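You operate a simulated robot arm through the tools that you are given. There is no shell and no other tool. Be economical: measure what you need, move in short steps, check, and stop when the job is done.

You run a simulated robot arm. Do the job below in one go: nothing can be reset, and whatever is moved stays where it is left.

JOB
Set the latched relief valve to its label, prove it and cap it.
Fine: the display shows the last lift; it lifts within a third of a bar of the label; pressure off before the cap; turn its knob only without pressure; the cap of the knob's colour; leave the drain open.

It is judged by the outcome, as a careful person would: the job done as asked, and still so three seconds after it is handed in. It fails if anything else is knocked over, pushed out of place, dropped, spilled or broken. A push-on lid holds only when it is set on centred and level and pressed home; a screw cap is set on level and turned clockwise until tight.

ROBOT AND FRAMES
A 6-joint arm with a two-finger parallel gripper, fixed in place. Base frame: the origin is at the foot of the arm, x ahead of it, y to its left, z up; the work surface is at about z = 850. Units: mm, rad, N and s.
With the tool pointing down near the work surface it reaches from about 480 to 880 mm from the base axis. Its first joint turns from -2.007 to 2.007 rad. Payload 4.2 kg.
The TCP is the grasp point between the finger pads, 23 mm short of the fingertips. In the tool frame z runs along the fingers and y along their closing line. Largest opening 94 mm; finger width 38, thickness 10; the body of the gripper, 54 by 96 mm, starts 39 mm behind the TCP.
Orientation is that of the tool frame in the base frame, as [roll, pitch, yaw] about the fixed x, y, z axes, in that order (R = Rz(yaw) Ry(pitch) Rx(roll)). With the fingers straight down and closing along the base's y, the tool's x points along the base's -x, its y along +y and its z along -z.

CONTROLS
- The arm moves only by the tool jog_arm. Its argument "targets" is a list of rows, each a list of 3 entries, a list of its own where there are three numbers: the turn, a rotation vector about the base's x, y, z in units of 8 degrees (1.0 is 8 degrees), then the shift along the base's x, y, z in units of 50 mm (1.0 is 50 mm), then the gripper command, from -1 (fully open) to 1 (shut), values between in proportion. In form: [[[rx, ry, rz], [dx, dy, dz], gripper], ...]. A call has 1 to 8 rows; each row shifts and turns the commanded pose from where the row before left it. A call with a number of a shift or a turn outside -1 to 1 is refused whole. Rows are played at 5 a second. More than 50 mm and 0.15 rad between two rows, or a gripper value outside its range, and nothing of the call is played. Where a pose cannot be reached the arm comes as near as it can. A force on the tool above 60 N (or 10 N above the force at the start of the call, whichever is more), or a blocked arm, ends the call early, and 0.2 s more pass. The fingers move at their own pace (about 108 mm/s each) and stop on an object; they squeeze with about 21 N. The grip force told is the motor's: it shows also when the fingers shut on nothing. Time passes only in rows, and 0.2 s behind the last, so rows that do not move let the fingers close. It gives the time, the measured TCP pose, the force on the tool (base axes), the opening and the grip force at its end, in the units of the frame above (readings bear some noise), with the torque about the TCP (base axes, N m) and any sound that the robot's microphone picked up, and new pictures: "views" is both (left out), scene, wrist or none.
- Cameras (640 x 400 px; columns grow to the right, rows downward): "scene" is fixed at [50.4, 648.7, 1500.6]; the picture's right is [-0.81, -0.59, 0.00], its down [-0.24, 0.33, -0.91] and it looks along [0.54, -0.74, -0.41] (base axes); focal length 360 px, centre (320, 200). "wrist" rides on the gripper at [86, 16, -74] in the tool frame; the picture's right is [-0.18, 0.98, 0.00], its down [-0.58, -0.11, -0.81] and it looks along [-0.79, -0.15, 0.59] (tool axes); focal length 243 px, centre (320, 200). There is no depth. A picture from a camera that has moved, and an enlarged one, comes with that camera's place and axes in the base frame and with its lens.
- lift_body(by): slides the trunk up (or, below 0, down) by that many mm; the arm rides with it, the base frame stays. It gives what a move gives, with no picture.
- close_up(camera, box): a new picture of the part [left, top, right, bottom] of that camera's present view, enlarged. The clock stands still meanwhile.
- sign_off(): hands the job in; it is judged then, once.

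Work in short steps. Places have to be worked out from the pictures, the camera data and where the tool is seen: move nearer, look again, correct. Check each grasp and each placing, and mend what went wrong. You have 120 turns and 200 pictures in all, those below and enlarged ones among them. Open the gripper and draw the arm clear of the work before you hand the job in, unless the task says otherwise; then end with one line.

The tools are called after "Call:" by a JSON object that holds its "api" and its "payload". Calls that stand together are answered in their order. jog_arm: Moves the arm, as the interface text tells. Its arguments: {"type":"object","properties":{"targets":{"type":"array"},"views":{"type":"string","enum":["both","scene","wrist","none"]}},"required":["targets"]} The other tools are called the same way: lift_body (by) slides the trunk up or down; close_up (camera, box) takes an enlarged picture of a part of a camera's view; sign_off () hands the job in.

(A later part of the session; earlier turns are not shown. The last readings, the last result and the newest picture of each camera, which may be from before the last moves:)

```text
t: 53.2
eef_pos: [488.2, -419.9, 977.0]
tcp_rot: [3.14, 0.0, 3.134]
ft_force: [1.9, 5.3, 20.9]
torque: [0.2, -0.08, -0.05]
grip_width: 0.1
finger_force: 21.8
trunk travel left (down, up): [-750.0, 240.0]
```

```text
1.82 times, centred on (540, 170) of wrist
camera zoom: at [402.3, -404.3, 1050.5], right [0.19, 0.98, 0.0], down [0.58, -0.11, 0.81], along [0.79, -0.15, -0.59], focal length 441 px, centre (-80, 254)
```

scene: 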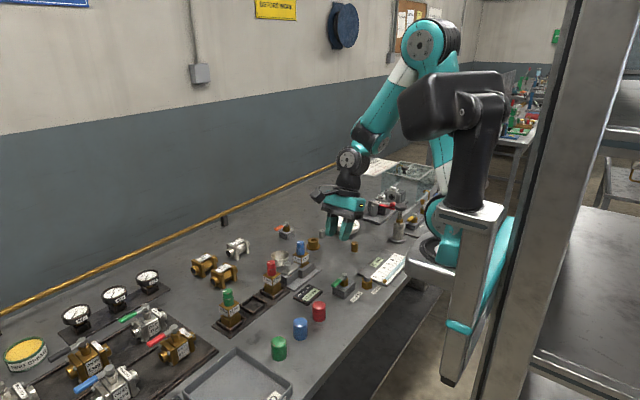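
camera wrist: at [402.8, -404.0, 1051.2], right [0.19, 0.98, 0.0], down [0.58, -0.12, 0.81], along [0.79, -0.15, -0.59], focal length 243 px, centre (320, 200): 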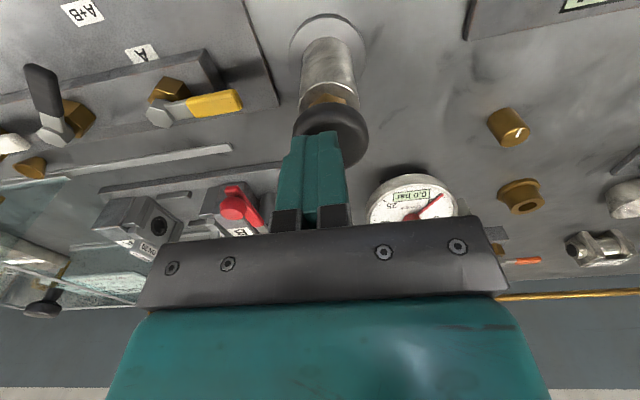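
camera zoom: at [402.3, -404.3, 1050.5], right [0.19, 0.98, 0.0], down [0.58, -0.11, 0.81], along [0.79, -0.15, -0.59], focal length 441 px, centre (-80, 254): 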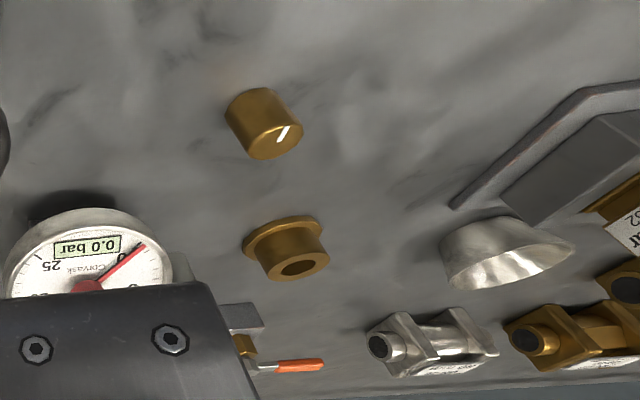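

The orange valve and loose knobs carry no labels (spares). The most likely vent is BLEED (white), lying the same way as DRAIN did at first. I'll go shut BLEED to the crosswise position, then DRAIN likewise. First move above the white handle's +x side.

Call:
{"api": "jog_arm", "payload": {"targets": [[[0, 0, 0], [0, 0, 0.8], 1], [[0, 0, 0], [0, 0, 0.8], 1], [[0, 0, 0], [0.1, -0.95, 0], 1], [[0, 0, 0], [0.1, -0.95, 0], 1], [[0, 0, 0], [0.1, -0.95, 0], 1], [[0, 0, 0], [0.1, -0.95, 0], 1], [[0, 0, 0], [0.05, -0.95, -0.2], 1], [[0, 0, 0], [0, -0.3, -0.5], 1]], "views": "wrist"}}

```text
t: 55.0
eef_pos: [510.3, -671.5, 1020.3]
tcp_rot: [3.139, -0.003, 3.133]
ft_force: [-0.3, -0.4, 0.0]
torque: [-0.02, 0.01, 0.0]
grip_width: 0.0
finger_force: 20.8
trunk travel left (down, up): [-750.0, 240.0]
camera wrist: at [423.8, -655.9, 1094.4], right [0.19, 0.98, 0.0], down [0.58, -0.12, 0.8], along [0.79, -0.15, -0.59], focal length 243 px, centre (320, 200)
```

wrist: 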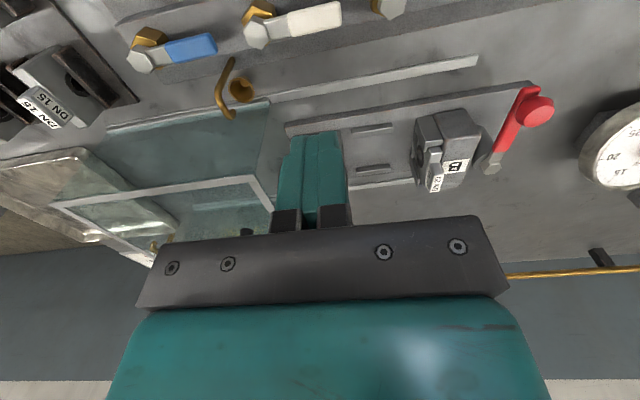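

White pivot refined at (482,-711). Descend beside it.

Call:
{"api": "jog_arm", "payload": {"targets": [[[0, 0, 0], [0, 0, -0.8], 1], [[0, 0, 0], [0, 0, -0.8], 1], [[0, 0, 0], [0, 0, -0.6], 1], [[0, 0, 0], [0, 0, 0], 1]], "views": "wrist"}}

```text
t: 56.0
eef_pos: [511.8, -671.3, 909.3]
tcp_rot: [3.139, -0.001, 3.131]
ft_force: [-0.2, -0.2, 0.4]
torque: [-0.05, 0.02, 0.0]
grip_width: 0.0
finger_force: 21.4
trunk travel left (down, up): [-750.0, 240.0]
camera wrist: at [424.6, -655.3, 984.0], right [0.19, 0.98, 0.0], down [0.58, -0.12, 0.8], along [0.79, -0.15, -0.59], focal length 243 px, centre (320, 200)
```

wrist: 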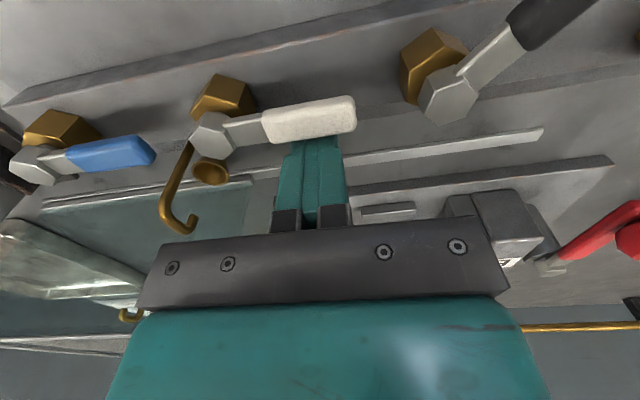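

Clear. Push the white handle through the first half of the arc.

Call:
{"api": "jog_arm", "payload": {"targets": [[[0, 0, 0.9375], [-0.2, 0.1, 0], 1], [[0, 0, 0.9375], [-0.122, 0.046, 0], 1], [[0, 0, 0.9375], [-0.124, 0.028, 0], 1], [[0, 0, 0.9375], [-0.128, 0.01, 0], 1], [[0, 0, 0.9375], [-0.13, -0.006, 0], 1], [[0, 0, 0.9375], [-0.126, -0.022, 0], 1]], "views": "wrist"}}

```text
t: 57.4
eef_pos: [469.4, -664.2, 907.5]
tcp_rot: [3.139, -0.002, -2.362]
ft_force: [0.4, 0.0, -0.4]
torque: [-0.01, 0.03, 0.0]
grip_width: 0.1
finger_force: 20.8
trunk travel left (down, up): [-750.0, 240.0]
camera wrist: at [396.3, -713.8, 982.7], right [-0.56, 0.83, 0.0], down [0.49, 0.33, 0.8], along [0.67, 0.45, -0.59], focal length 243 px, centre (320, 200)
```

wrist: 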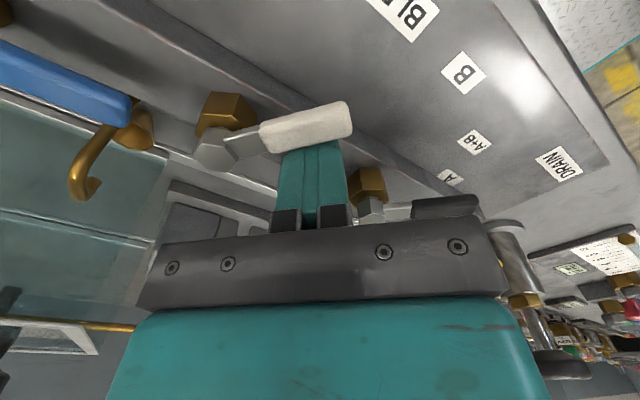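

Half way. Continue to the crosswise stop.

Call:
{"api": "jog_arm", "payload": {"targets": [[[0, 0, 0.9375], [-0.122, -0.06, 0], 1], [[0, 0, 0.9375], [-0.116, -0.062, 0], 1], [[0, 0, 0.9375], [-0.108, -0.068, 0], 1], [[0, 0, 0.9375], [-0.1, -0.084, 0], 1], [[0, 0, 0.9375], [-0.086, -0.094, 0], 1], [[0, 0, 0.9375], [-0.074, -0.106, 0], 1]], "views": "wrist"}}

```text
t: 58.8
eef_pos: [439.6, -683.8, 909.1]
tcp_rot: [3.136, 0.008, -1.57]
ft_force: [4.6, 42.9, 7.6]
torque: [-0.13, -0.07, 0.47]
grip_width: 0.0
finger_force: 21.2
trunk travel left (down, up): [-750.0, 240.0]
camera wrist: at [424.7, -771.4, 982.5], right [-0.98, 0.18, 0.01], down [0.11, 0.58, 0.81], along [0.15, 0.8, -0.59], focal length 243 px, centre (320, 200)
```

wrist: 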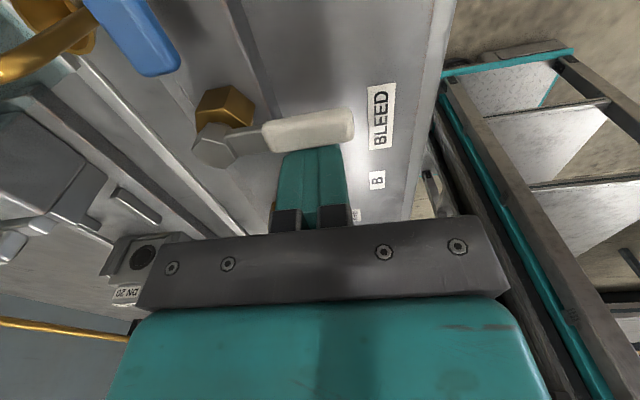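

BLEED at its stop. Back off, rise, turn back and go beside the yellow handle (+x side).

Call:
{"api": "jog_arm", "payload": {"targets": [[[0, 0, 0], [0, 0.2, 0], 1], [[0, 0, 0], [0, 0.1, 0.8], 1], [[0, 0, 0], [0, 0, 0.9], 1], [[0, 0, 0], [0, 0, 0.4], 1], [[0, 0, -0.9375], [0.2, 0.4, 0], 1], [[0, 0, -0.9375], [0.2, 0.4, 0], 1], [[0, 0, -0.9375], [0.2, 0.4, 0], 1], [[0, 0, -0.9375], [0.2, 0.4, 0], 1]], "views": "none"}}

Call:
{"api": "jog_arm", "payload": {"targets": [[[0, 0, -0.9375], [0.1, 0.4, 0], 1], [[0, 0, -0.9375], [0.1, 0.4, 0], 1], [[0, 0, -0.9375], [0.1, 0.4, 0], 1], [[0, 0, -0.9375], [0.1, 0.3, 0], 1], [[0, 0, -0.9375], [0.1, 0.2, 0], 1], [[0, 0, -0.9375], [0.05, 0.1, 0], 1], [[0, 0, -0.9375], [0, 0, 0], 1], [[0, 0, -0.9375], [0, 0, 0], 1]], "views": "wrist"}}

```text
t: 60.6
eef_pos: [479.2, -592.7, 1013.2]
tcp_rot: [3.137, 0.0, -2.107]
ft_force: [-0.1, -0.5, -0.1]
torque: [0.0, -0.03, -0.04]
grip_width: 0.0
finger_force: 21.1
trunk travel left (down, up): [-750.0, 240.0]
```

```text
t: 62.4
eef_pos: [506.0, -503.0, 1014.6]
tcp_rot: [3.138, -0.002, 3.131]
ft_force: [0.1, -0.5, 0.0]
torque: [0.01, 0.02, 0.01]
grip_width: 0.0
finger_force: 21.0
trunk travel left (down, up): [-750.0, 240.0]
camera wrist: at [419.9, -486.0, 1088.4], right [0.2, 0.98, 0.0], down [0.58, -0.12, 0.8], along [0.79, -0.16, -0.59], focal length 243 px, centre (320, 200)
```

wrist: 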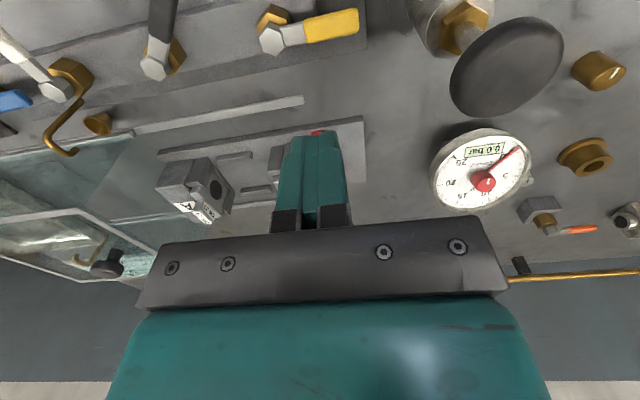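

Descend beside yellow as before (x=510) and push it across.

Call:
{"api": "jog_arm", "payload": {"targets": [[[0, 0, 0], [0.08, -0.03, -0.7], 1], [[0, 0, 0], [0, 0, -0.7], 1], [[0, 0, 0], [0, 0, -0.7], 1], [[0, 0, 0], [0, 0, 0], 1]], "views": "none"}}

Call:
{"api": "jog_arm", "payload": {"targets": [[[0, 0, 0.9375], [-0.138, 0.036, 0], 1], [[0, 0, 0.9375], [-0.082, 0.031, 0], 1], [[0, 0, 0.9375], [-0.09, 0.041, 0], 1], [[0, 0, 0.9375], [-0.076, -0.01, 0], 1], [[0, 0, 0.9375], [-0.108, 0.034, 0], 1], [[0, 0, 0.9375], [-0.124, 0.032, 0], 1]], "views": "wrist"}}

```text
t: 63.4
eef_pos: [510.7, -504.3, 909.4]
tcp_rot: [3.139, -0.002, 3.132]
ft_force: [-1.0, 0.2, -0.6]
torque: [-0.01, -0.03, -0.01]
grip_width: 0.0
finger_force: 20.7
trunk travel left (down, up): [-750.0, 240.0]
```

```text
t: 64.8
eef_pos: [478.4, -494.9, 909.7]
tcp_rot: [3.138, -0.001, -2.364]
ft_force: [-0.4, -0.2, 0.1]
torque: [0.03, 0.03, -0.04]
grip_width: 0.3
finger_force: 20.9
trunk travel left (down, up): [-750.0, 240.0]
camera wrist: at [406.4, -545.3, 983.8], right [-0.56, 0.83, 0.0], down [0.49, 0.33, 0.8], along [0.67, 0.45, -0.59], focal length 243 px, centre (320, 200)
```

wrist: 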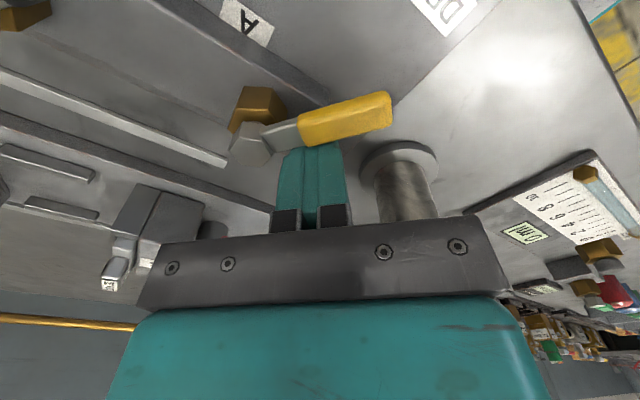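

Half way; finish to the stop, then rise and go over the pump.

Call:
{"api": "jog_arm", "payload": {"targets": [[[0, 0, 0.9375], [-0.132, 0.012, 0], 1], [[0, 0, 0.9375], [-0.132, -0.01, 0], 1], [[0, 0, 0.9375], [-0.122, -0.054, 0], 1], [[0, 0, 0.9375], [-0.132, -0.056, 0], 1], [[0, 0, 0.9375], [-0.106, -0.078, 0], 1], [[0, 0, 0.9375], [-0.072, -0.12, 0], 1]], "views": "none"}}

Call:
{"api": "jog_arm", "payload": {"targets": [[[0, 0, 0], [0, 0.2, 0], 1], [[0, 0, 0], [0, 0.1, 0.8], 1], [[0, 0, 0], [0, 0, 0.9], 1], [[0, 0, 0], [0.45, 0.7, 0.2], 1], [[0, 0, 0], [0.45, 0.75, 0], 1], [[0, 0, 0], [0, 0, -0.1], 1]], "views": "wrist"}}

```text
t: 66.2
eef_pos: [446.8, -505.8, 910.6]
tcp_rot: [3.138, 0.007, -1.569]
ft_force: [13.3, 48.4, 34.9]
torque: [-0.5, 0.37, 0.41]
grip_width: 0.1
finger_force: 20.9
trunk travel left (down, up): [-750.0, 240.0]
```

```text
t: 67.6
eef_pos: [489.6, -421.0, 1000.0]
tcp_rot: [3.14, 0.0, -1.578]
ft_force: [1.3, 1.4, 2.6]
torque: [0.07, 0.0, 0.01]
grip_width: 0.2
finger_force: 21.4
trunk travel left (down, up): [-750.0, 240.0]
camera wrist: at [473.2, -509.1, 1073.9], right [-0.98, 0.19, 0.0], down [0.11, 0.58, 0.81], along [0.15, 0.79, -0.59], focal length 243 px, centre (320, 200)
```

wrist: 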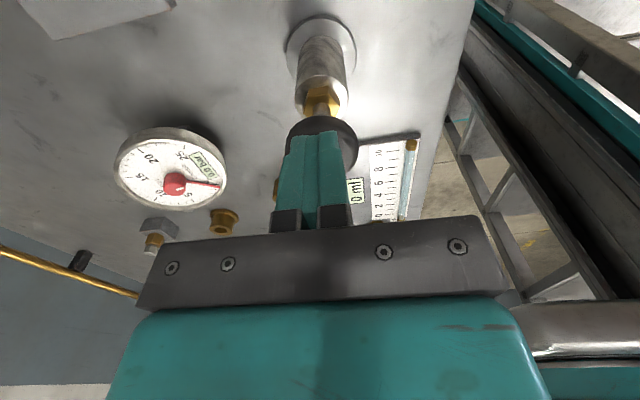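

Drain at stop. Press one full stroke and look.

Call:
{"api": "jog_arm", "payload": {"targets": [[[0, 0, 0], [0, 0, -0.25], 1], [[0, 0, 0], [0, 0, -0.24], 1]], "views": "none"}}

Call:
{"api": "close_up", "payload": {"camera": "scene", "box": [330, 205, 370, 235]}}

```text
t: 68.2
eef_pos: [489.2, -423.1, 976.1]
tcp_rot: [-3.14, -0.002, -1.58]
ft_force: [3.2, 5.4, 22.2]
torque: [0.33, -0.08, -0.07]
grip_width: 0.1
finger_force: 20.4
trunk travel left (down, up): [-750.0, 240.0]
```

```text
13.33 times, centred on (350, 220) of scene
camera zoom: at [50.4, 648.7, 1500.6], right [-0.81, -0.59, 0.0], down [-0.24, 0.33, -0.91], along [0.54, -0.74, -0.41], focal length 4805 px, centre (-80, -67)
```

zoom: 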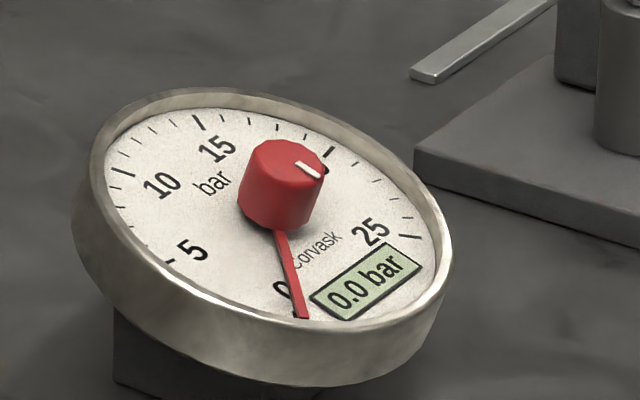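

Still 0.0. Three more full strokes, with sound/force noted.

Call:
{"api": "jog_arm", "payload": {"targets": [[[0, 0, 0], [0, 0, 0.35], 1], [[0, 0, 0], [0, 0, 0.25], 1], [[0, 0, 0], [0, 0, -0.3], 1], [[0, 0, 0], [0, 0, -0.32], 1], [[0, 0, 0], [0, 0, 0.35], 1], [[0, 0, 0], [0, 0, 0.27], 1], [[0, 0, 0], [0, 0, -0.3], 1], [[0, 0, 0], [0, 0, -0.34], 1]], "views": "none"}}

Call:
{"api": "close_up", "payload": {"camera": "scene", "box": [330, 180, 458, 260]}}

```text
t: 70.0
eef_pos: [488.9, -422.8, 975.6]
tcp_rot: [3.141, -0.004, -1.58]
ft_force: [-4.9, 8.0, 41.2]
torque: [0.6, 0.08, 0.06]
grip_width: 0.0
finger_force: 21.0
trunk travel left (down, up): [-750.0, 240.0]
```

```text
5.00 times, centred on (394, 220) of scene
camera zoom: at [50.4, 648.7, 1500.6], right [-0.81, -0.59, 0.0], down [-0.24, 0.33, -0.91], along [0.54, -0.74, -0.41], focal length 1802 px, centre (-50, 100)
```

zoom: 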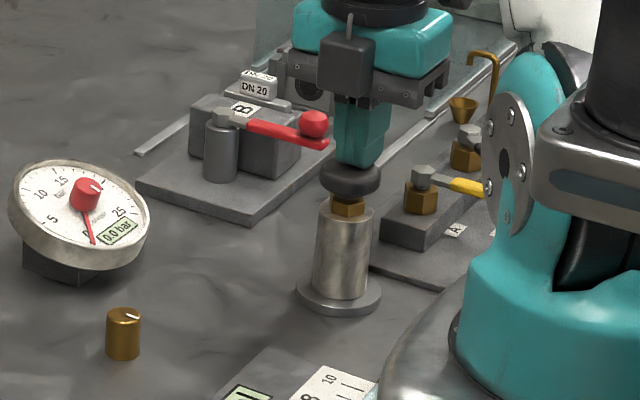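

Still nothing. Rethinking: if the handles share one convention where +y = shut and −x = open, the start state was "all shut, socket open" — ready for use — and I shut the socket. I'll restore BLEED and DRAIN to +y and SOCKET to −x. First BLEED: move to its −y side.

Call:
{"api": "jog_arm", "payload": {"targets": [[[0, 0, 0], [0, 0, 0.95], 1], [[0, 0, -0.9375], [-0.08, -0.6, 0.3], 1], [[0, 0, -0.9375], [-0.08, -0.6, 0], 1], [[0, 0, -0.9375], [-0.08, -0.6, 0], 1], [[0, 0, -0.9375], [-0.08, -0.6, 0], 1], [[0, 0, -0.9375], [-0.08, -0.6, 0], 1], [[0, 0, -0.9375], [-0.08, -0.6, 0], 1], [[0, 0, -0.9375], [-0.08, -0.6, 0], 1]], "views": "none"}}

Call:
{"api": "jog_arm", "payload": {"targets": [[[0, 0, -0.9375], [-0.08, -0.6, 0], 1], [[0, 0, -0.9375], [-0.08, -0.6, 0], 1], [[0, 0, -0.9375], [-0.08, -0.6, 0], 1], [[0, 0, -0.9375], [-0.08, -0.26, 0], 1], [[0, 0, -0.9375], [0, 0, -0.5], 1], [[0, 0, 0], [0, 0, -0.3], 1]], "views": "wrist"}}

```text
t: 71.8
eef_pos: [461.4, -635.0, 1032.1]
tcp_rot: [3.14, -0.002, -2.501]
ft_force: [0.5, 0.0, 0.9]
torque: [-0.04, 0.01, 0.05]
grip_width: 0.3
finger_force: 21.2
trunk travel left (down, up): [-750.0, 240.0]
```

```text
t: 72.9
eef_pos: [445.7, -723.5, 1030.4]
tcp_rot: [-3.134, 0.001, -3.044]
ft_force: [-0.1, -0.4, 0.3]
torque: [-0.02, -0.03, -0.02]
grip_width: 0.1
finger_force: 20.7
out of reach, approached as far as the arm can: row 4
trunk travel left (down, up): [-750.0, 240.0]
stopped in row 5: the arm was blocked; the commanded pose is now the measured one
camera wrist: at [358.3, -716.3, 1103.8], right [0.09, 1.0, -0.01], down [0.59, -0.05, 0.81], along [0.8, -0.08, -0.59], focal length 243 px, centre (320, 200)
```

wrist: 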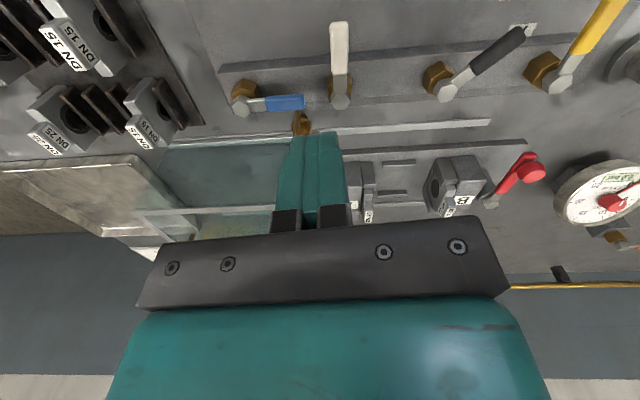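

Near the reach limit. Instead I'll straddle and grip the white handle like the socket handle (centre y=-711), open to 30 mm.

Call:
{"api": "jog_arm", "payload": {"targets": [[[0, 0, -0.35], [-0.06, 0.13, 0], 0.36], [[0, 0, -0.35], [-0.06, 0.13, 0], 0.36], [[0, 0, 0], [0, 0, -0.8], 0.36], [[0, 0, 0], [0, 0, -0.5], 0.36], [[0, 0, 0], [0, 0, 0], 0.36]], "views": "wrist"}}

```text
t: 74.1
eef_pos: [440.1, -712.2, 962.8]
tcp_rot: [-3.135, 0.001, 3.141]
ft_force: [0.8, -0.4, 0.5]
torque: [-0.04, -0.03, 0.01]
grip_width: 30.0
finger_force: 0.1
trunk travel left (down, up): [-750.0, 240.0]
camera wrist: at [354.1, -696.1, 1038.0], right [0.18, 0.98, -0.01], down [0.58, -0.1, 0.81], along [0.79, -0.15, -0.59], focal length 243 px, centre (320, 200)
```

wrist: 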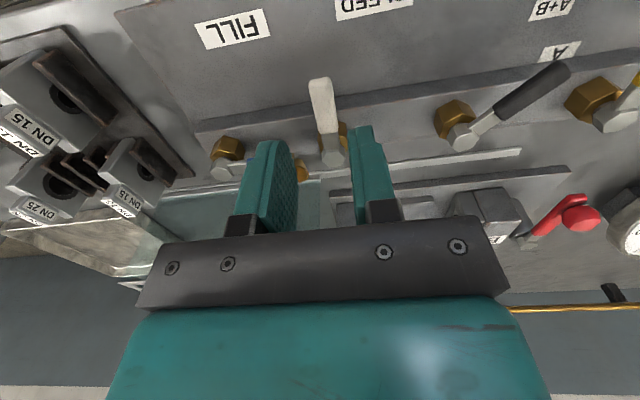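

Straddling the white handle. Descend to grip height and close.

Call:
{"api": "jog_arm", "payload": {"targets": [[[0, 0, 0], [0, 0, -0.55], 0.36], [[0, 0, 0], [0, 0, -0.53], 0.36], [[0, 0, 0], [0, 0, 0], 1], [[0, 0, 0], [0, 0, 0], 1]], "views": "wrist"}}

```text
t: 75.1
eef_pos: [440.4, -710.3, 908.9]
tcp_rot: [-3.139, -0.003, -3.139]
ft_force: [-2.4, 17.1, -0.7]
torque: [0.16, 0.09, 0.52]
grip_width: 13.4
finger_force: 44.5
trunk travel left (down, up): [-750.0, 240.0]
camera wrist: at [354.0, -694.1, 982.6], right [0.18, 0.98, 0.0], down [0.58, -0.11, 0.81], along [0.79, -0.15, -0.59], focal length 243 px, centre (320, 200)
```

wrist: 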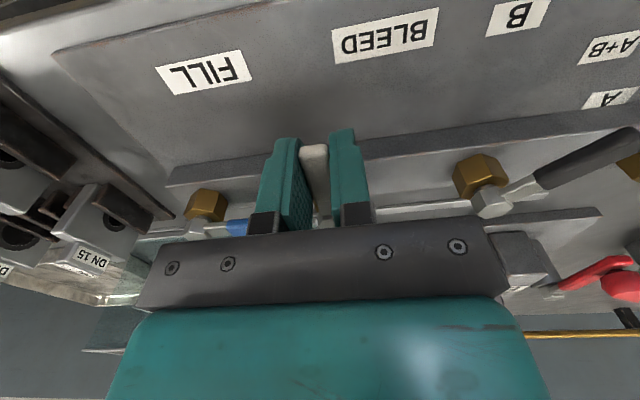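

Gripped. Swing it back 90° clockwise to +y.

Call:
{"api": "jog_arm", "payload": {"targets": [[[0, 0, -0.94], [0.008, 0.11, 0], 1], [[0, 0, -0.94], [0.021, 0.108, 0], 1], [[0, 0, -0.94], [0.035, 0.104, 0], 1], [[0, 0, -0.94], [0.049, 0.098, 0], 1], [[0, 0, -0.94], [0.061, 0.092, 0], 1], [[0, 0, -0.94], [0.073, 0.082, 0], 1]], "views": "none"}}

Call:
{"api": "jog_arm", "payload": {"targets": [[[0, 0, -0.94], [0.082, 0.073, 0], 1], [[0, 0, -0.94], [0.092, 0.061, 0], 1], [[0, 0, -0.94], [0.098, 0.049, 0], 1], [[0, 0, -0.94], [0.104, 0.035, 0], 1], [[0, 0, -0.94], [0.108, 0.021, 0], 1], [[0, 0, -0.94], [0.11, 0.008, 0], 1]], "views": "wrist"}}

```text
t: 76.5
eef_pos: [451.5, -681.6, 908.0]
tcp_rot: [-3.137, -0.003, 2.353]
ft_force: [-0.4, 8.5, -23.0]
torque: [0.36, 0.29, 0.23]
grip_width: 13.5
finger_force: 45.3
trunk travel left (down, up): [-750.0, 240.0]
```

```text
t: 77.9
eef_pos: [480.3, -670.2, 909.1]
tcp_rot: [-3.133, -0.004, 1.561]
ft_force: [-22.9, 6.0, -24.4]
torque: [-0.79, -0.02, -0.11]
grip_width: 13.6
finger_force: 45.1
trunk travel left (down, up): [-750.0, 240.0]
camera wrist: at [498.4, -584.3, 982.9], right [0.98, -0.19, -0.01], down [-0.11, -0.58, 0.81], along [-0.16, -0.79, -0.59], focal length 243 px, centre (320, 200)
```

wrist: 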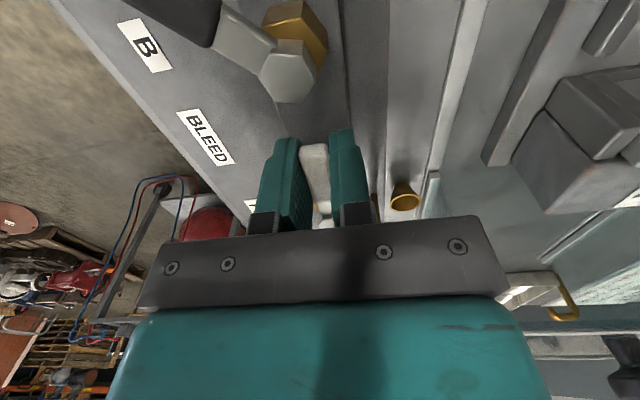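

BLEED restored. Now return to the drain handle's −y side.

Call:
{"api": "jog_arm", "payload": {"targets": [[[0, 0, 0], [0, 0, 0], 0.36], [[0, 0, 0], [0, 0, 0.8], 0.36], [[0, 0, 0], [0, 0, 0.9], 0.36], [[0, 0, 0.94], [-0.08, 0.25, 0], 1], [[0, 0, 0.94], [-0.08, 0.25, 0], 1], [[0, 0, 0.94], [-0.08, 0.25, 0], 1], [[0, 0, 0.94], [-0.08, 0.25, 0], 1], [[0, 0, 0.94], [-0.08, 0.25, 0], 1]], "views": "none"}}

Call:
{"api": "jog_arm", "payload": {"targets": [[[0, 0, 0.94], [-0.08, 0.25, 0], 1], [[0, 0, 0.94], [-0.08, 0.25, 0], 1], [[0, 0, 0.94], [-0.08, 0.25, 0], 1], [[0, 0, 0.94], [-0.08, 0.24, 0], 1], [[0, 0, 0.94], [-0.08, 0, 0], 1], [[0, 0, 0.94], [-0.03, 0, 0], 1], [[0, 0, 0.94], [0, 0, 0], 1], [[0, 0, 0], [0, 0, -0.3], 1]], "views": "wrist"}}

```text
t: 79.7
eef_pos: [462.6, -607.1, 994.5]
tcp_rot: [-3.135, -0.001, 2.226]
ft_force: [0.0, -0.2, -0.2]
torque: [0.01, 0.04, -0.01]
grip_width: 0.1
finger_force: 21.1
trunk travel left (down, up): [-750.0, 240.0]
```

```text
t: 81.5
eef_pos: [441.5, -557.0, 981.4]
tcp_rot: [-3.136, 0.0, -3.139]
ft_force: [0.7, -1.9, -0.3]
torque: [0.0, 0.03, -0.04]
grip_width: 0.1
finger_force: 20.6
trunk travel left (down, up): [-750.0, 240.0]
camera wrist: at [354.0, -540.6, 1055.1], right [0.18, 0.98, -0.01], down [0.58, -0.1, 0.81], along [0.79, -0.15, -0.59], focal length 243 px, centre (320, 200)
```

wrist: 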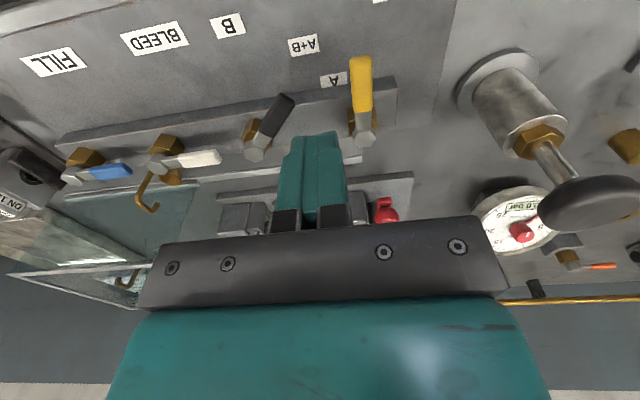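

Same start as before. Descend and push yellow back to +y.

Call:
{"api": "jog_arm", "payload": {"targets": [[[0, 0, 0], [-0.05, -0.05, -0.72], 1], [[0, 0, 0], [0, 0, -0.72], 1], [[0, 0, 0], [0, 0.16, 0], 1], [[0, 0, 0], [-0.15, 0.16, 0], 1], [[0, 0, 0], [0, 0.18, 0], 1], [[0, 0, 0], [0.06, 0.17, 0], 1], [[0, 0, 0], [0.1, 0.16, 0], 1], [[0, 0, 0], [0.14, 0.18, 0], 1]], "views": "none"}}

Call:
{"api": "jog_arm", "payload": {"targets": [[[0, 0, 0], [0.2, 0.13, 0], 1], [[0, 0, 0], [0.09, 0, 0], 1], [[0, 0, 0], [-0.25, 0, 0], 1], [[0, 0, 0], [0, 0, 0.9], 1], [[0, 0, 0], [0, 0, 0.9], 1]], "views": "wrist"}}

```text
t: 83.3
eef_pos: [445.5, -509.2, 907.2]
tcp_rot: [-3.137, -0.002, 3.141]
ft_force: [0.7, -0.4, -0.5]
torque: [-0.03, -0.01, 0.0]
grip_width: 0.0
finger_force: 21.0
trunk travel left (down, up): [-750.0, 240.0]
```

```text
t: 84.5
eef_pos: [448.1, -501.8, 996.8]
tcp_rot: [-3.137, 0.001, 3.141]
ft_force: [-0.2, -0.1, -0.8]
torque: [0.05, 0.03, 0.0]
grip_width: 0.0
finger_force: 21.4
trunk travel left (down, up): [-750.0, 240.0]
camera wrist: at [361.7, -486.0, 1071.0], right [0.18, 0.98, -0.01], down [0.58, -0.1, 0.81], along [0.79, -0.15, -0.59], focal length 243 px, centre (320, 200)
```

wrist: 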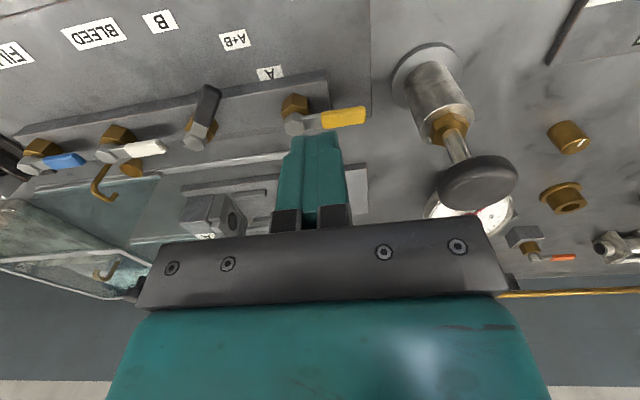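

DRAIN and BLEED are back at +y. Now travel to the SOCKET handle (at +y) to swing it back to −x.

Call:
{"api": "jog_arm", "payload": {"targets": [[[0, 0, -0.94], [0.15, 0.9, 0.05], 0.36], [[0, 0, -0.94], [0.15, 0.9, 0.05], 0.36], [[0, 0, -0.94], [0.15, 0.9, 0.05], 0.36], [[0, 0, -0.94], [0.15, 0.9, 0.05], 0.36], [[0, 0, -0.94], [0.15, 0.9, 0.05], 0.36], [[0, 0, -0.94], [0.15, 0.9, 0.05], 0.36], [[0, 0, -0.94], [0.05, 0.9, 0], 0.36], [[0, 0, -0.94], [0, 0.9, 0], 0.36]], "views": "none"}}

Call:
{"api": "jog_arm", "payload": {"targets": [[[0, 0, -0.94], [0, 0.7, 0], 0.36], [[0, 0, -0.94], [0, 0.7, 0], 0.36], [[0, 0, -0.94], [0, 0.6, 0], 0.36], [[0, 0, -0.94], [0, 0.6, 0], 0.36], [[0.83, 0, 0], [-0.05, 0, 0], 0.36], [[0.83, 0, 0], [-0.05, 0, 0], 0.36], [[0.83, 0, 0], [-0.05, 0, 0], 0.36]], "views": "scene"}}

```text
t: 85.2
eef_pos: [456.4, -433.3, 1003.3]
tcp_rot: [-3.092, 0.004, 2.855]
ft_force: [-20.9, -38.2, -11.4]
torque: [-1.04, 0.72, -0.69]
grip_width: 5.1
finger_force: 0.0
trunk travel left (down, up): [-750.0, 240.0]
stopped in row 3: the force on the tool passed its limit at 100 N (the readings are from after the stop); the commanded pose is now the measured one
```

```text
t: 85.5
eef_pos: [456.3, -430.9, 1006.6]
tcp_rot: [-3.065, 0.009, 2.798]
ft_force: [-21.0, -38.6, -10.8]
torque: [-0.98, 0.73, -0.71]
grip_width: 5.2
finger_force: 0.1
trunk travel left (down, up): [-750.0, 240.0]
stopped in row 1: the force on the tool passed its limit at 87 N (the readings are from after the stop); the commanded pose is now the measured one
```

scene: 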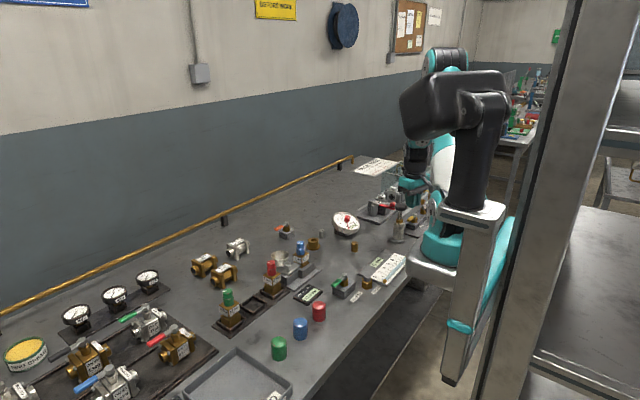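

I brushed the pump knob: travelled too low. Back off −y and rise well clear before continuing; check the pump.

Call:
{"api": "jog_arm", "payload": {"targets": [[[0, 0, 0], [0, -0.3, 0], 1], [[0, 0, 0], [0, -0.3, 0.2], 1], [[0, 0, 0], [0, 0, 0.9], 1], [[0, 0, 0], [0, 0, 0.9], 1]], "views": "wrist"}}

Call:
{"api": "close_up", "payload": {"camera": "scene", "box": [330, 180, 458, 260]}}

```text
t: 86.5
eef_pos: [457.2, -453.8, 1106.5]
tcp_rot: [-3.077, 0.007, 2.809]
ft_force: [0.0, 0.4, -0.5]
torque: [0.02, 0.01, -0.02]
grip_width: 0.0
finger_force: 20.8
trunk travel left (down, up): [-750.0, 240.0]
camera wrist: at [382.6, -405.9, 1178.6], right [0.49, 0.87, -0.06], down [0.52, -0.24, 0.82], along [0.69, -0.44, -0.57], focal length 243 px, centre (320, 200)
```

wrist: 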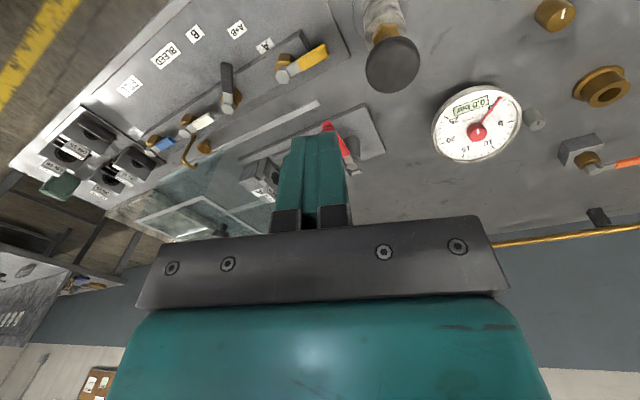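

```text
5.00 times, centred on (394, 220) of scene
camera zoom: at [50.4, 648.7, 1500.6], right [-0.81, -0.59, 0.0], down [-0.24, 0.33, -0.91], along [0.54, -0.74, -0.41], focal length 1802 px, centre (-50, 100)
```

zoom: 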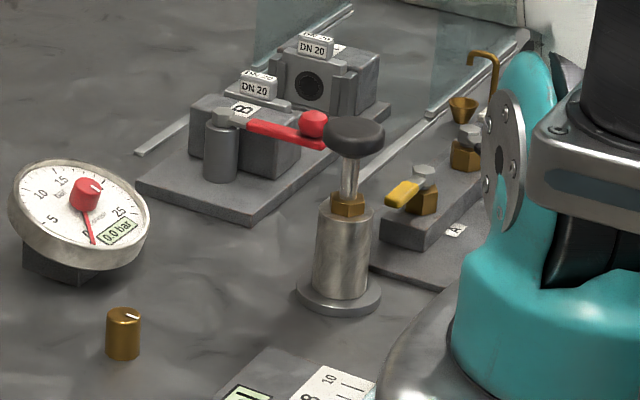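

Pump is unharmed. Continue at height to the SOCKET handle, correcting the small tilt on the way.

Call:
{"api": "jog_arm", "payload": {"targets": [[[0.22, -0.07, -0.98], [0.15, 0.95, 0], 0.36], [[0.22, -0.07, -0.98], [0.15, 0.95, 0], 0.36], [[0, 0, -0.98], [0.15, 0.95, 0], 0.36], [[0, 0, -0.98], [0.15, 0.95, 0], 0.36], [[0, 0, -0.98], [0.1, 0.95, 0], 0.36], [[0, 0, -0.98], [0, 0.95, 0], 0.36], [[0, 0, -0.98], [0, 0.95, 0], 0.36], [[0, 0, -0.98], [0, 0.95, 0], 0.36]], "views": "none"}}

Call:
{"api": "jog_arm", "payload": {"targets": [[[0, 0, -0.98], [0, 0.7, 0], 0.36], [[0, 0, 0], [0, 0.5, 0], 0.36], [[0.83, 0, 0], [0, 0, -0.5], 0.36], [[0.83, 0, 0], [0, 0, -0.6], 0.36], [[0.83, 0, 0], [0, 0, -0.6], 0.36]], "views": "wrist"}}

```text
t: 88.3
eef_pos: [493.7, -75.2, 1105.4]
tcp_rot: [-3.139, 0.0, 1.713]
ft_force: [-0.7, -0.4, -0.4]
torque: [0.02, 0.03, 0.0]
grip_width: 29.9
finger_force: 0.0
trunk travel left (down, up): [-750.0, 240.0]
```

```text
t: 89.5
eef_pos: [492.1, -13.8, 1020.0]
tcp_rot: [3.14, -0.349, 1.577]
ft_force: [-0.3, -0.1, -0.4]
torque: [0.0, -0.04, 0.01]
grip_width: 30.1
finger_force: 0.1
trunk travel left (down, up): [-750.0, 240.0]
camera wrist: at [508.4, 41.4, 1120.2], right [0.98, -0.17, -0.06], down [-0.1, -0.82, 0.56], along [-0.14, -0.54, -0.83], focal length 243 px, centre (320, 200)
```

wrist: 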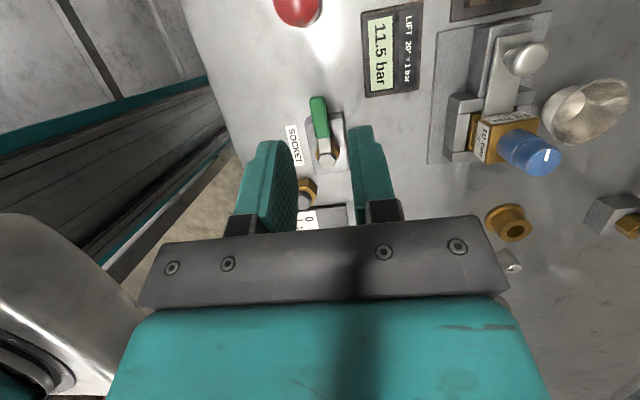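

The green handle lies right below between the fingers. Descend to 909 with x→486 and close.

Call:
{"api": "jog_arm", "payload": {"targets": [[[0, 0, 0], [-0.06, 0.02, -0.8], 0.36], [[0, 0, 0], [-0.06, 0.02, -0.8], 0.36], [[0, 0, 0], [0, 0, -0.62], 0.36], [[0, 0, 0], [0, 0, 0], 1], [[0, 0, 0], [0, 0, 0], 1]], "views": "wrist"}}

```text
t: 90.7
eef_pos: [484.2, -13.1, 910.4]
tcp_rot: [-3.139, -0.348, 1.579]
ft_force: [-6.3, 0.2, -7.6]
torque: [0.48, -0.13, -0.25]
grip_width: 13.3
finger_force: 44.8
trunk travel left (down, up): [-750.0, 240.0]
camera wrist: at [500.8, 42.3, 1009.0], right [0.98, -0.17, -0.07], down [-0.1, -0.82, 0.56], along [-0.15, -0.54, -0.83], focal length 243 px, centre (320, 200)
```

wrist: 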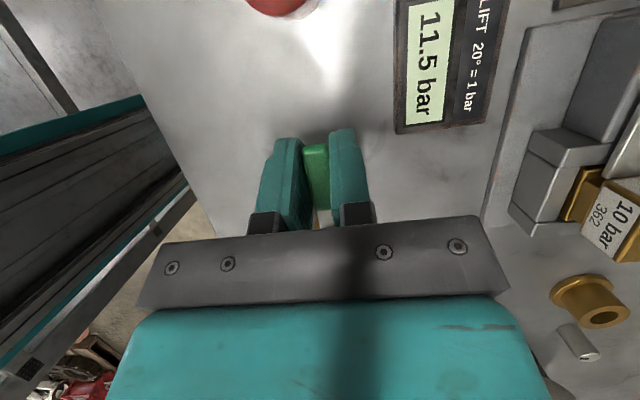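

Gripped. Swing it 90° counter-clockwise back to −x.

Call:
{"api": "jog_arm", "payload": {"targets": [[[0, 0, 0.94], [-0.115, -0.008, 0], 1], [[0, 0, 0.94], [-0.113, -0.022, 0], 1], [[0, 0, 0.94], [-0.109, -0.037, 0], 1], [[0, 0, 0.94], [-0.103, -0.051, 0], 1], [[0, 0, 0.94], [-0.096, -0.064, 0], 1], [[0, 0, 0.94], [-0.086, -0.076, 0], 1]], "views": "none"}}

Call:
{"api": "jog_arm", "payload": {"targets": [[[0, 0, 0.94], [-0.076, -0.086, 0], 1], [[0, 0, 0.94], [-0.064, -0.096, 0], 1], [[0, 0, 0.94], [-0.051, -0.103, 0], 1], [[0, 0, 0.94], [-0.037, -0.109, 0], 1], [[0, 0, 0.94], [-0.022, -0.113, 0], 1], [[0, 0, 0.94], [-0.008, -0.115, 0], 1]], "views": "wrist"}}

```text
t: 92.1
eef_pos: [455.8, -24.8, 910.5]
tcp_rot: [-3.139, -0.348, 2.367]
ft_force: [-22.4, -7.8, -26.1]
torque: [0.31, 0.43, -0.89]
grip_width: 13.3
finger_force: 45.2
trunk travel left (down, up): [-750.0, 240.0]
```

```text
t: 93.5
eef_pos: [444.5, -55.1, 909.9]
tcp_rot: [3.138, -0.347, -3.128]
ft_force: [-15.7, 11.9, -8.6]
torque: [0.05, 1.16, -0.49]
grip_width: 13.4
finger_force: 45.0
trunk travel left (down, up): [-750.0, 240.0]
camera wrist: at [387.7, -40.6, 1009.8], right [0.16, 0.99, -0.06], down [0.82, -0.1, 0.56], along [0.55, -0.14, -0.83], focal length 243 px, centre (320, 200)
```

wrist: 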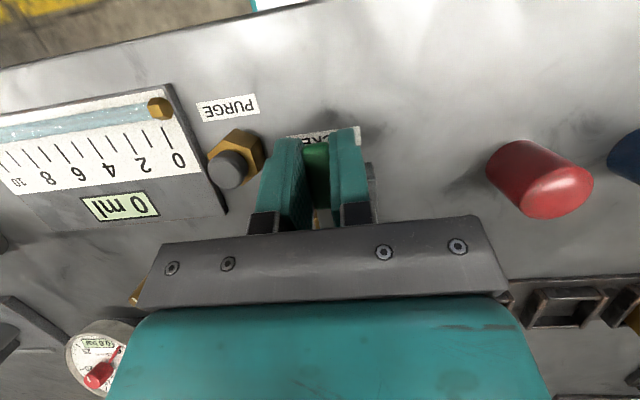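

Back at −x. Release, rise, untilt and go over the pump at height.

Call:
{"api": "jog_arm", "payload": {"targets": [[[0, 0, 0], [0, 0, 0], 0.36], [[0, 0, 0], [0, 0, 0], 0.36], [[0, 0, 0], [0.2, 0, 0.6], 0.36], [[0, 0, 0], [0.25, 0, 0.9], 0.36], [[0, -0.85, 0], [0.25, 0, 0.9], 0.36], [[0, -0.85, 0], [0.25, -0.5, 0.6], 1], [[0, -0.8, 0], [0, -0.95, 0], 1], [[0, 0, 0], [0, -0.95, 0], 1]], "views": "none"}}

Call:
{"api": "close_up", "payload": {"camera": "scene", "box": [330, 260, 394, 300]}}

Call:
{"api": "jog_arm", "payload": {"targets": [[[0, 0, 0], [0, -0.95, 0], 1], [[0, 0, 0], [0, -0.95, 0], 1], [[0, 0, 0], [0, -0.95, 0], 1], [[0, 0, 0], [0, -0.95, 0], 1], [[0, 0, 0], [0, -0.95, 0], 1], [[0, 0, 0], [0, -0.1, 0], 1]], "views": "wrist"}}

```text
t: 95.3
eef_pos: [491.0, -176.1, 1061.9]
tcp_rot: [-3.137, 0.004, -3.131]
ft_force: [1.1, 0.3, -0.5]
torque: [-0.03, 0.0, 0.03]
grip_width: 0.0
finger_force: 20.8
trunk travel left (down, up): [-750.0, 240.0]
```

```text
10.00 times, centred on (362, 280) of scene
camera zoom: at [50.4, 648.7, 1500.6], right [-0.81, -0.59, 0.0], down [-0.24, 0.33, -0.91], along [0.54, -0.74, -0.41], focal length 3604 px, centre (-100, -600)
```

zoom: 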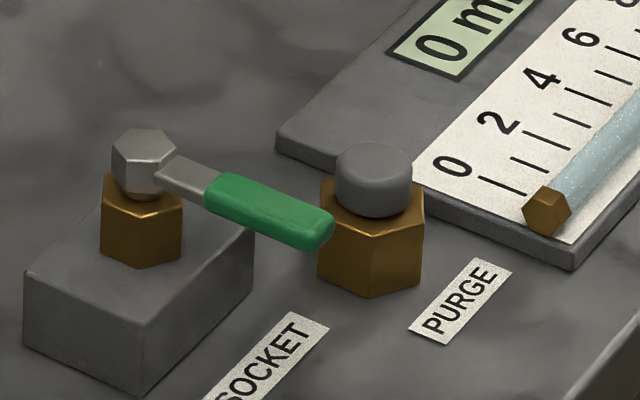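

```text
t: 96.7
eef_pos: [491.3, -419.6, 1061.0]
tcp_rot: [-3.139, 0.003, -3.131]
ft_force: [0.8, 0.6, 0.2]
torque: [0.01, -0.03, 0.04]
grip_width: 0.2
finger_force: 20.8
trunk travel left (down, up): [-750.0, 240.0]
camera wrist: at [404.9, -404.2, 1135.7], right [0.17, 0.98, 0.0], down [0.58, -0.1, 0.81], along [0.79, -0.14, -0.59], focal length 243 px, centre (320, 200)
```

wrist: 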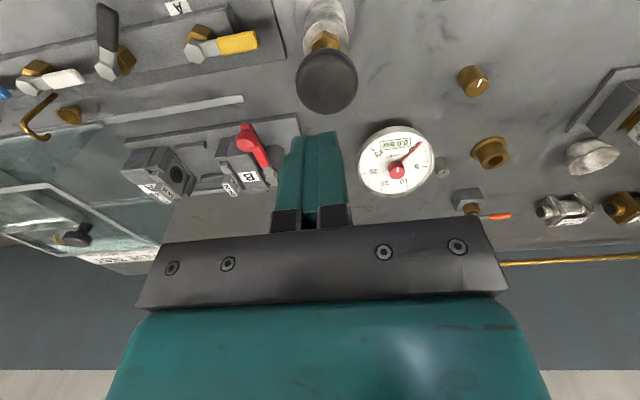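

SOCKET is exactly as at the start. One full stroke and read the gauge.

Call:
{"api": "jog_arm", "payload": {"targets": [[[0, 0, 0], [0, 0, -0.8], 1], [[0, 0, 0], [0, 0, -0.37], 1], [[0, 0, 0], [0, 0, -0.3], 1], [[0, 0, 0], [0, 0, -0.23], 1]], "views": "none"}}

Call:
{"api": "close_up", "payload": {"camera": "scene", "box": [330, 205, 370, 235]}}

```text
t: 97.7
eef_pos: [491.7, -419.1, 976.7]
tcp_rot: [-3.135, 0.002, -3.131]
ft_force: [2.9, 1.0, 14.9]
torque: [0.09, -0.03, -0.07]
grip_width: 0.0
finger_force: 21.2
trunk travel left (down, up): [-750.0, 240.0]
```

```text
13.33 times, centred on (350, 220) of scene
camera zoom: at [50.4, 648.7, 1500.6], right [-0.81, -0.59, 0.0], down [-0.24, 0.33, -0.91], along [0.54, -0.74, -0.41], focal length 4805 px, centre (-80, -67)
```

zoom: 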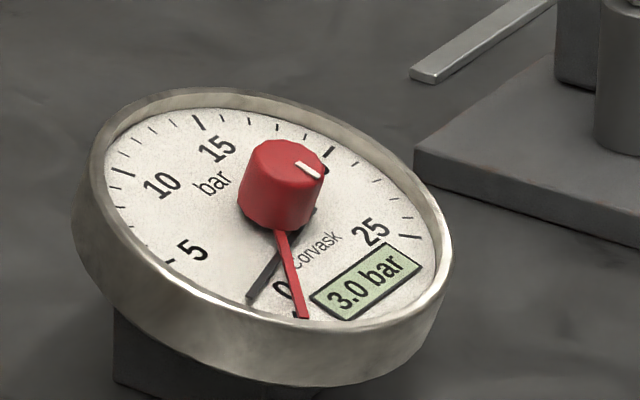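

3.0 bar — convention found: +y is shut, −x is open. Two more full strokes, then check.

Call:
{"api": "jog_arm", "payload": {"targets": [[[0, 0, 0], [0, 0, 0.35], 1], [[0, 0, 0], [0, 0, 0.25], 1], [[0, 0, 0], [0, 0, 0], 1], [[0, 0, 0], [0, 0, -0.3], 1], [[0, 0, 0], [0, 0, -0.3], 1]], "views": "none"}}

Call:
{"api": "close_up", "payload": {"camera": "scene", "box": [330, 205, 370, 235]}}

```text
t: 98.9
eef_pos: [492.0, -417.8, 977.0]
tcp_rot: [-3.136, 0.001, -3.131]
ft_force: [-8.3, 2.9, 16.2]
torque: [0.09, 0.22, 0.05]
grip_width: 0.0
finger_force: 20.4
trunk travel left (down, up): [-750.0, 240.0]
```

```text
13.33 times, centred on (350, 220) of scene
camera zoom: at [50.4, 648.7, 1500.6], right [-0.81, -0.59, 0.0], down [-0.24, 0.33, -0.91], along [0.54, -0.74, -0.41], focal length 4805 px, centre (-80, -67)
```

zoom: 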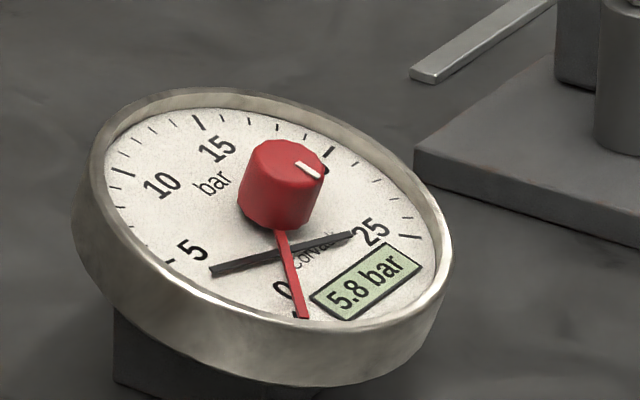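

5.8 bar. Third stroke.

Call:
{"api": "jog_arm", "payload": {"targets": [[[0, 0, 0], [0, 0, 0.35], 1], [[0, 0, 0], [0, 0, 0.25], 1], [[0, 0, 0], [0, 0, -0.3], 1], [[0, 0, 0], [0, 0, -0.3], 1]], "views": "none"}}

Call:
{"api": "close_up", "payload": {"camera": "scene", "box": [330, 205, 370, 235]}}

```text
t: 99.9
eef_pos: [491.1, -418.4, 976.7]
tcp_rot: [-3.136, 0.004, -3.128]
ft_force: [6.4, 3.9, 14.5]
torque: [0.16, -0.16, -0.04]
grip_width: 0.0
finger_force: 21.0
trunk travel left (down, up): [-750.0, 240.0]
```

```text
13.33 times, centred on (350, 220) of scene
camera zoom: at [50.4, 648.7, 1500.6], right [-0.81, -0.59, 0.0], down [-0.24, 0.33, -0.91], along [0.54, -0.74, -0.41], focal length 4805 px, centre (-80, -67)
```

zoom: 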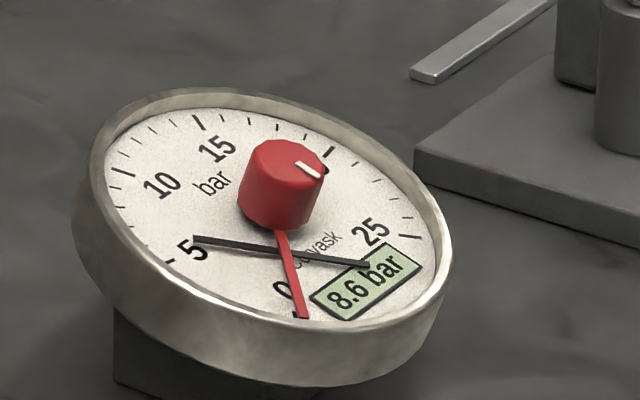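

8.6 bar. Fourth stroke slowly, to find the lift.

Call:
{"api": "jog_arm", "payload": {"targets": [[[0, 0, 0], [0, 0, 0.35], 1], [[0, 0, 0], [0, 0, 0.22], 1], [[0, 0, 0], [0, 0, -0.1], 1], [[0, 0, 0], [0, 0, -0.08], 1], [[0, 0, 0], [0, 0, -0.08], 1], [[0, 0, 0], [0, 0, -0.08], 1], [[0, 0, 0], [0, 0, -0.08], 1], [[0, 0, 0], [0, 0, -0.08], 1]], "views": "none"}}

Call:
{"api": "close_up", "payload": {"camera": "scene", "box": [274, 200, 370, 308]}}

```text
t: 101.7
eef_pos: [491.0, -418.5, 977.7]
tcp_rot: [-3.137, 0.004, -3.132]
ft_force: [-0.4, -4.6, 8.0]
torque: [-0.08, 0.02, 0.03]
grip_width: 0.0
finger_force: 20.6
trunk travel left (down, up): [-750.0, 240.0]
```

```text
3.70 times, centred on (322, 254) of scene
camera zoom: at [50.4, 648.7, 1500.6], right [-0.81, -0.59, 0.0], down [-0.24, 0.33, -0.91], along [0.54, -0.74, -0.41], focal length 1335 px, centre (313, 0)
```

zoom: 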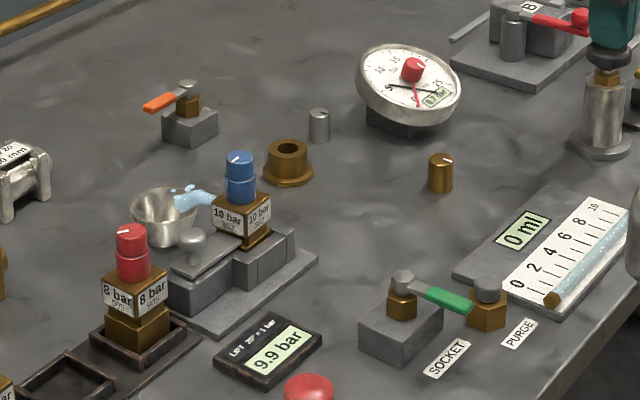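

Lifted at 9.9 bar into the cup, within tolerance of 10. Now relieve: go to open the drain (yellow to −x). Confirm the display on the way.

Call:
{"api": "jog_arm", "payload": {"targets": [[[0, 0, 0], [0, 0, 0.9], 1], [[0, 0, 0], [0, 0, 0.8], 1], [[0, 0, 0], [0.2, -0.85, 0], 1], [[0, 0, 0], [0.18, -0.86, 0], 1], [[0, 0, 0], [0, 0, -0.9], 1], [[0, 0, 0], [0, 0, 0], 1]], "views": "wrist"}}

Call:
{"api": "close_up", "payload": {"camera": "scene", "box": [280, 270, 344, 310]}}

```text
t: 103.1
eef_pos: [508.9, -504.9, 1017.8]
tcp_rot: [-3.138, 0.003, -3.131]
ft_force: [1.3, -0.1, 0.7]
torque: [-0.04, 0.0, -0.01]
grip_width: 0.3
finger_force: 20.8
trunk travel left (down, up): [-750.0, 240.0]
camera wrist: at [424.0, -489.8, 1092.3], right [0.17, 0.98, 0.0], down [0.58, -0.1, 0.81], along [0.79, -0.14, -0.59], focal length 243 px, centre (320, 200)
```

wrist: 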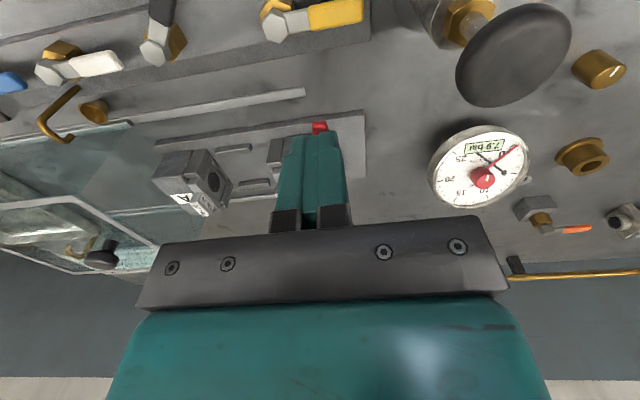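

```text
10.00 times, centred on (312, 290) of scene
camera zoom: at [50.4, 648.7, 1500.6], right [-0.81, -0.59, 0.0], down [-0.24, 0.33, -0.91], along [0.54, -0.74, -0.41], focal length 3604 px, centre (400, -700)
```

zoom: 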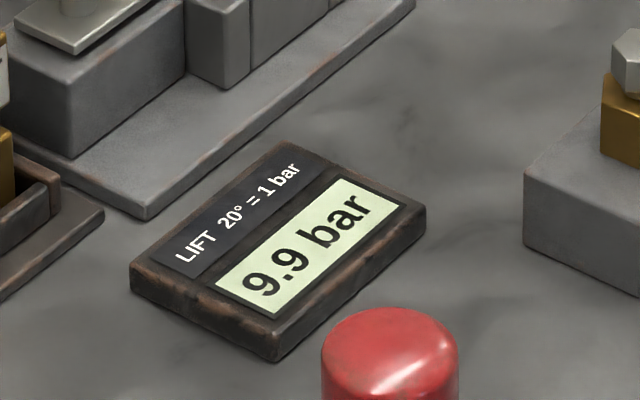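

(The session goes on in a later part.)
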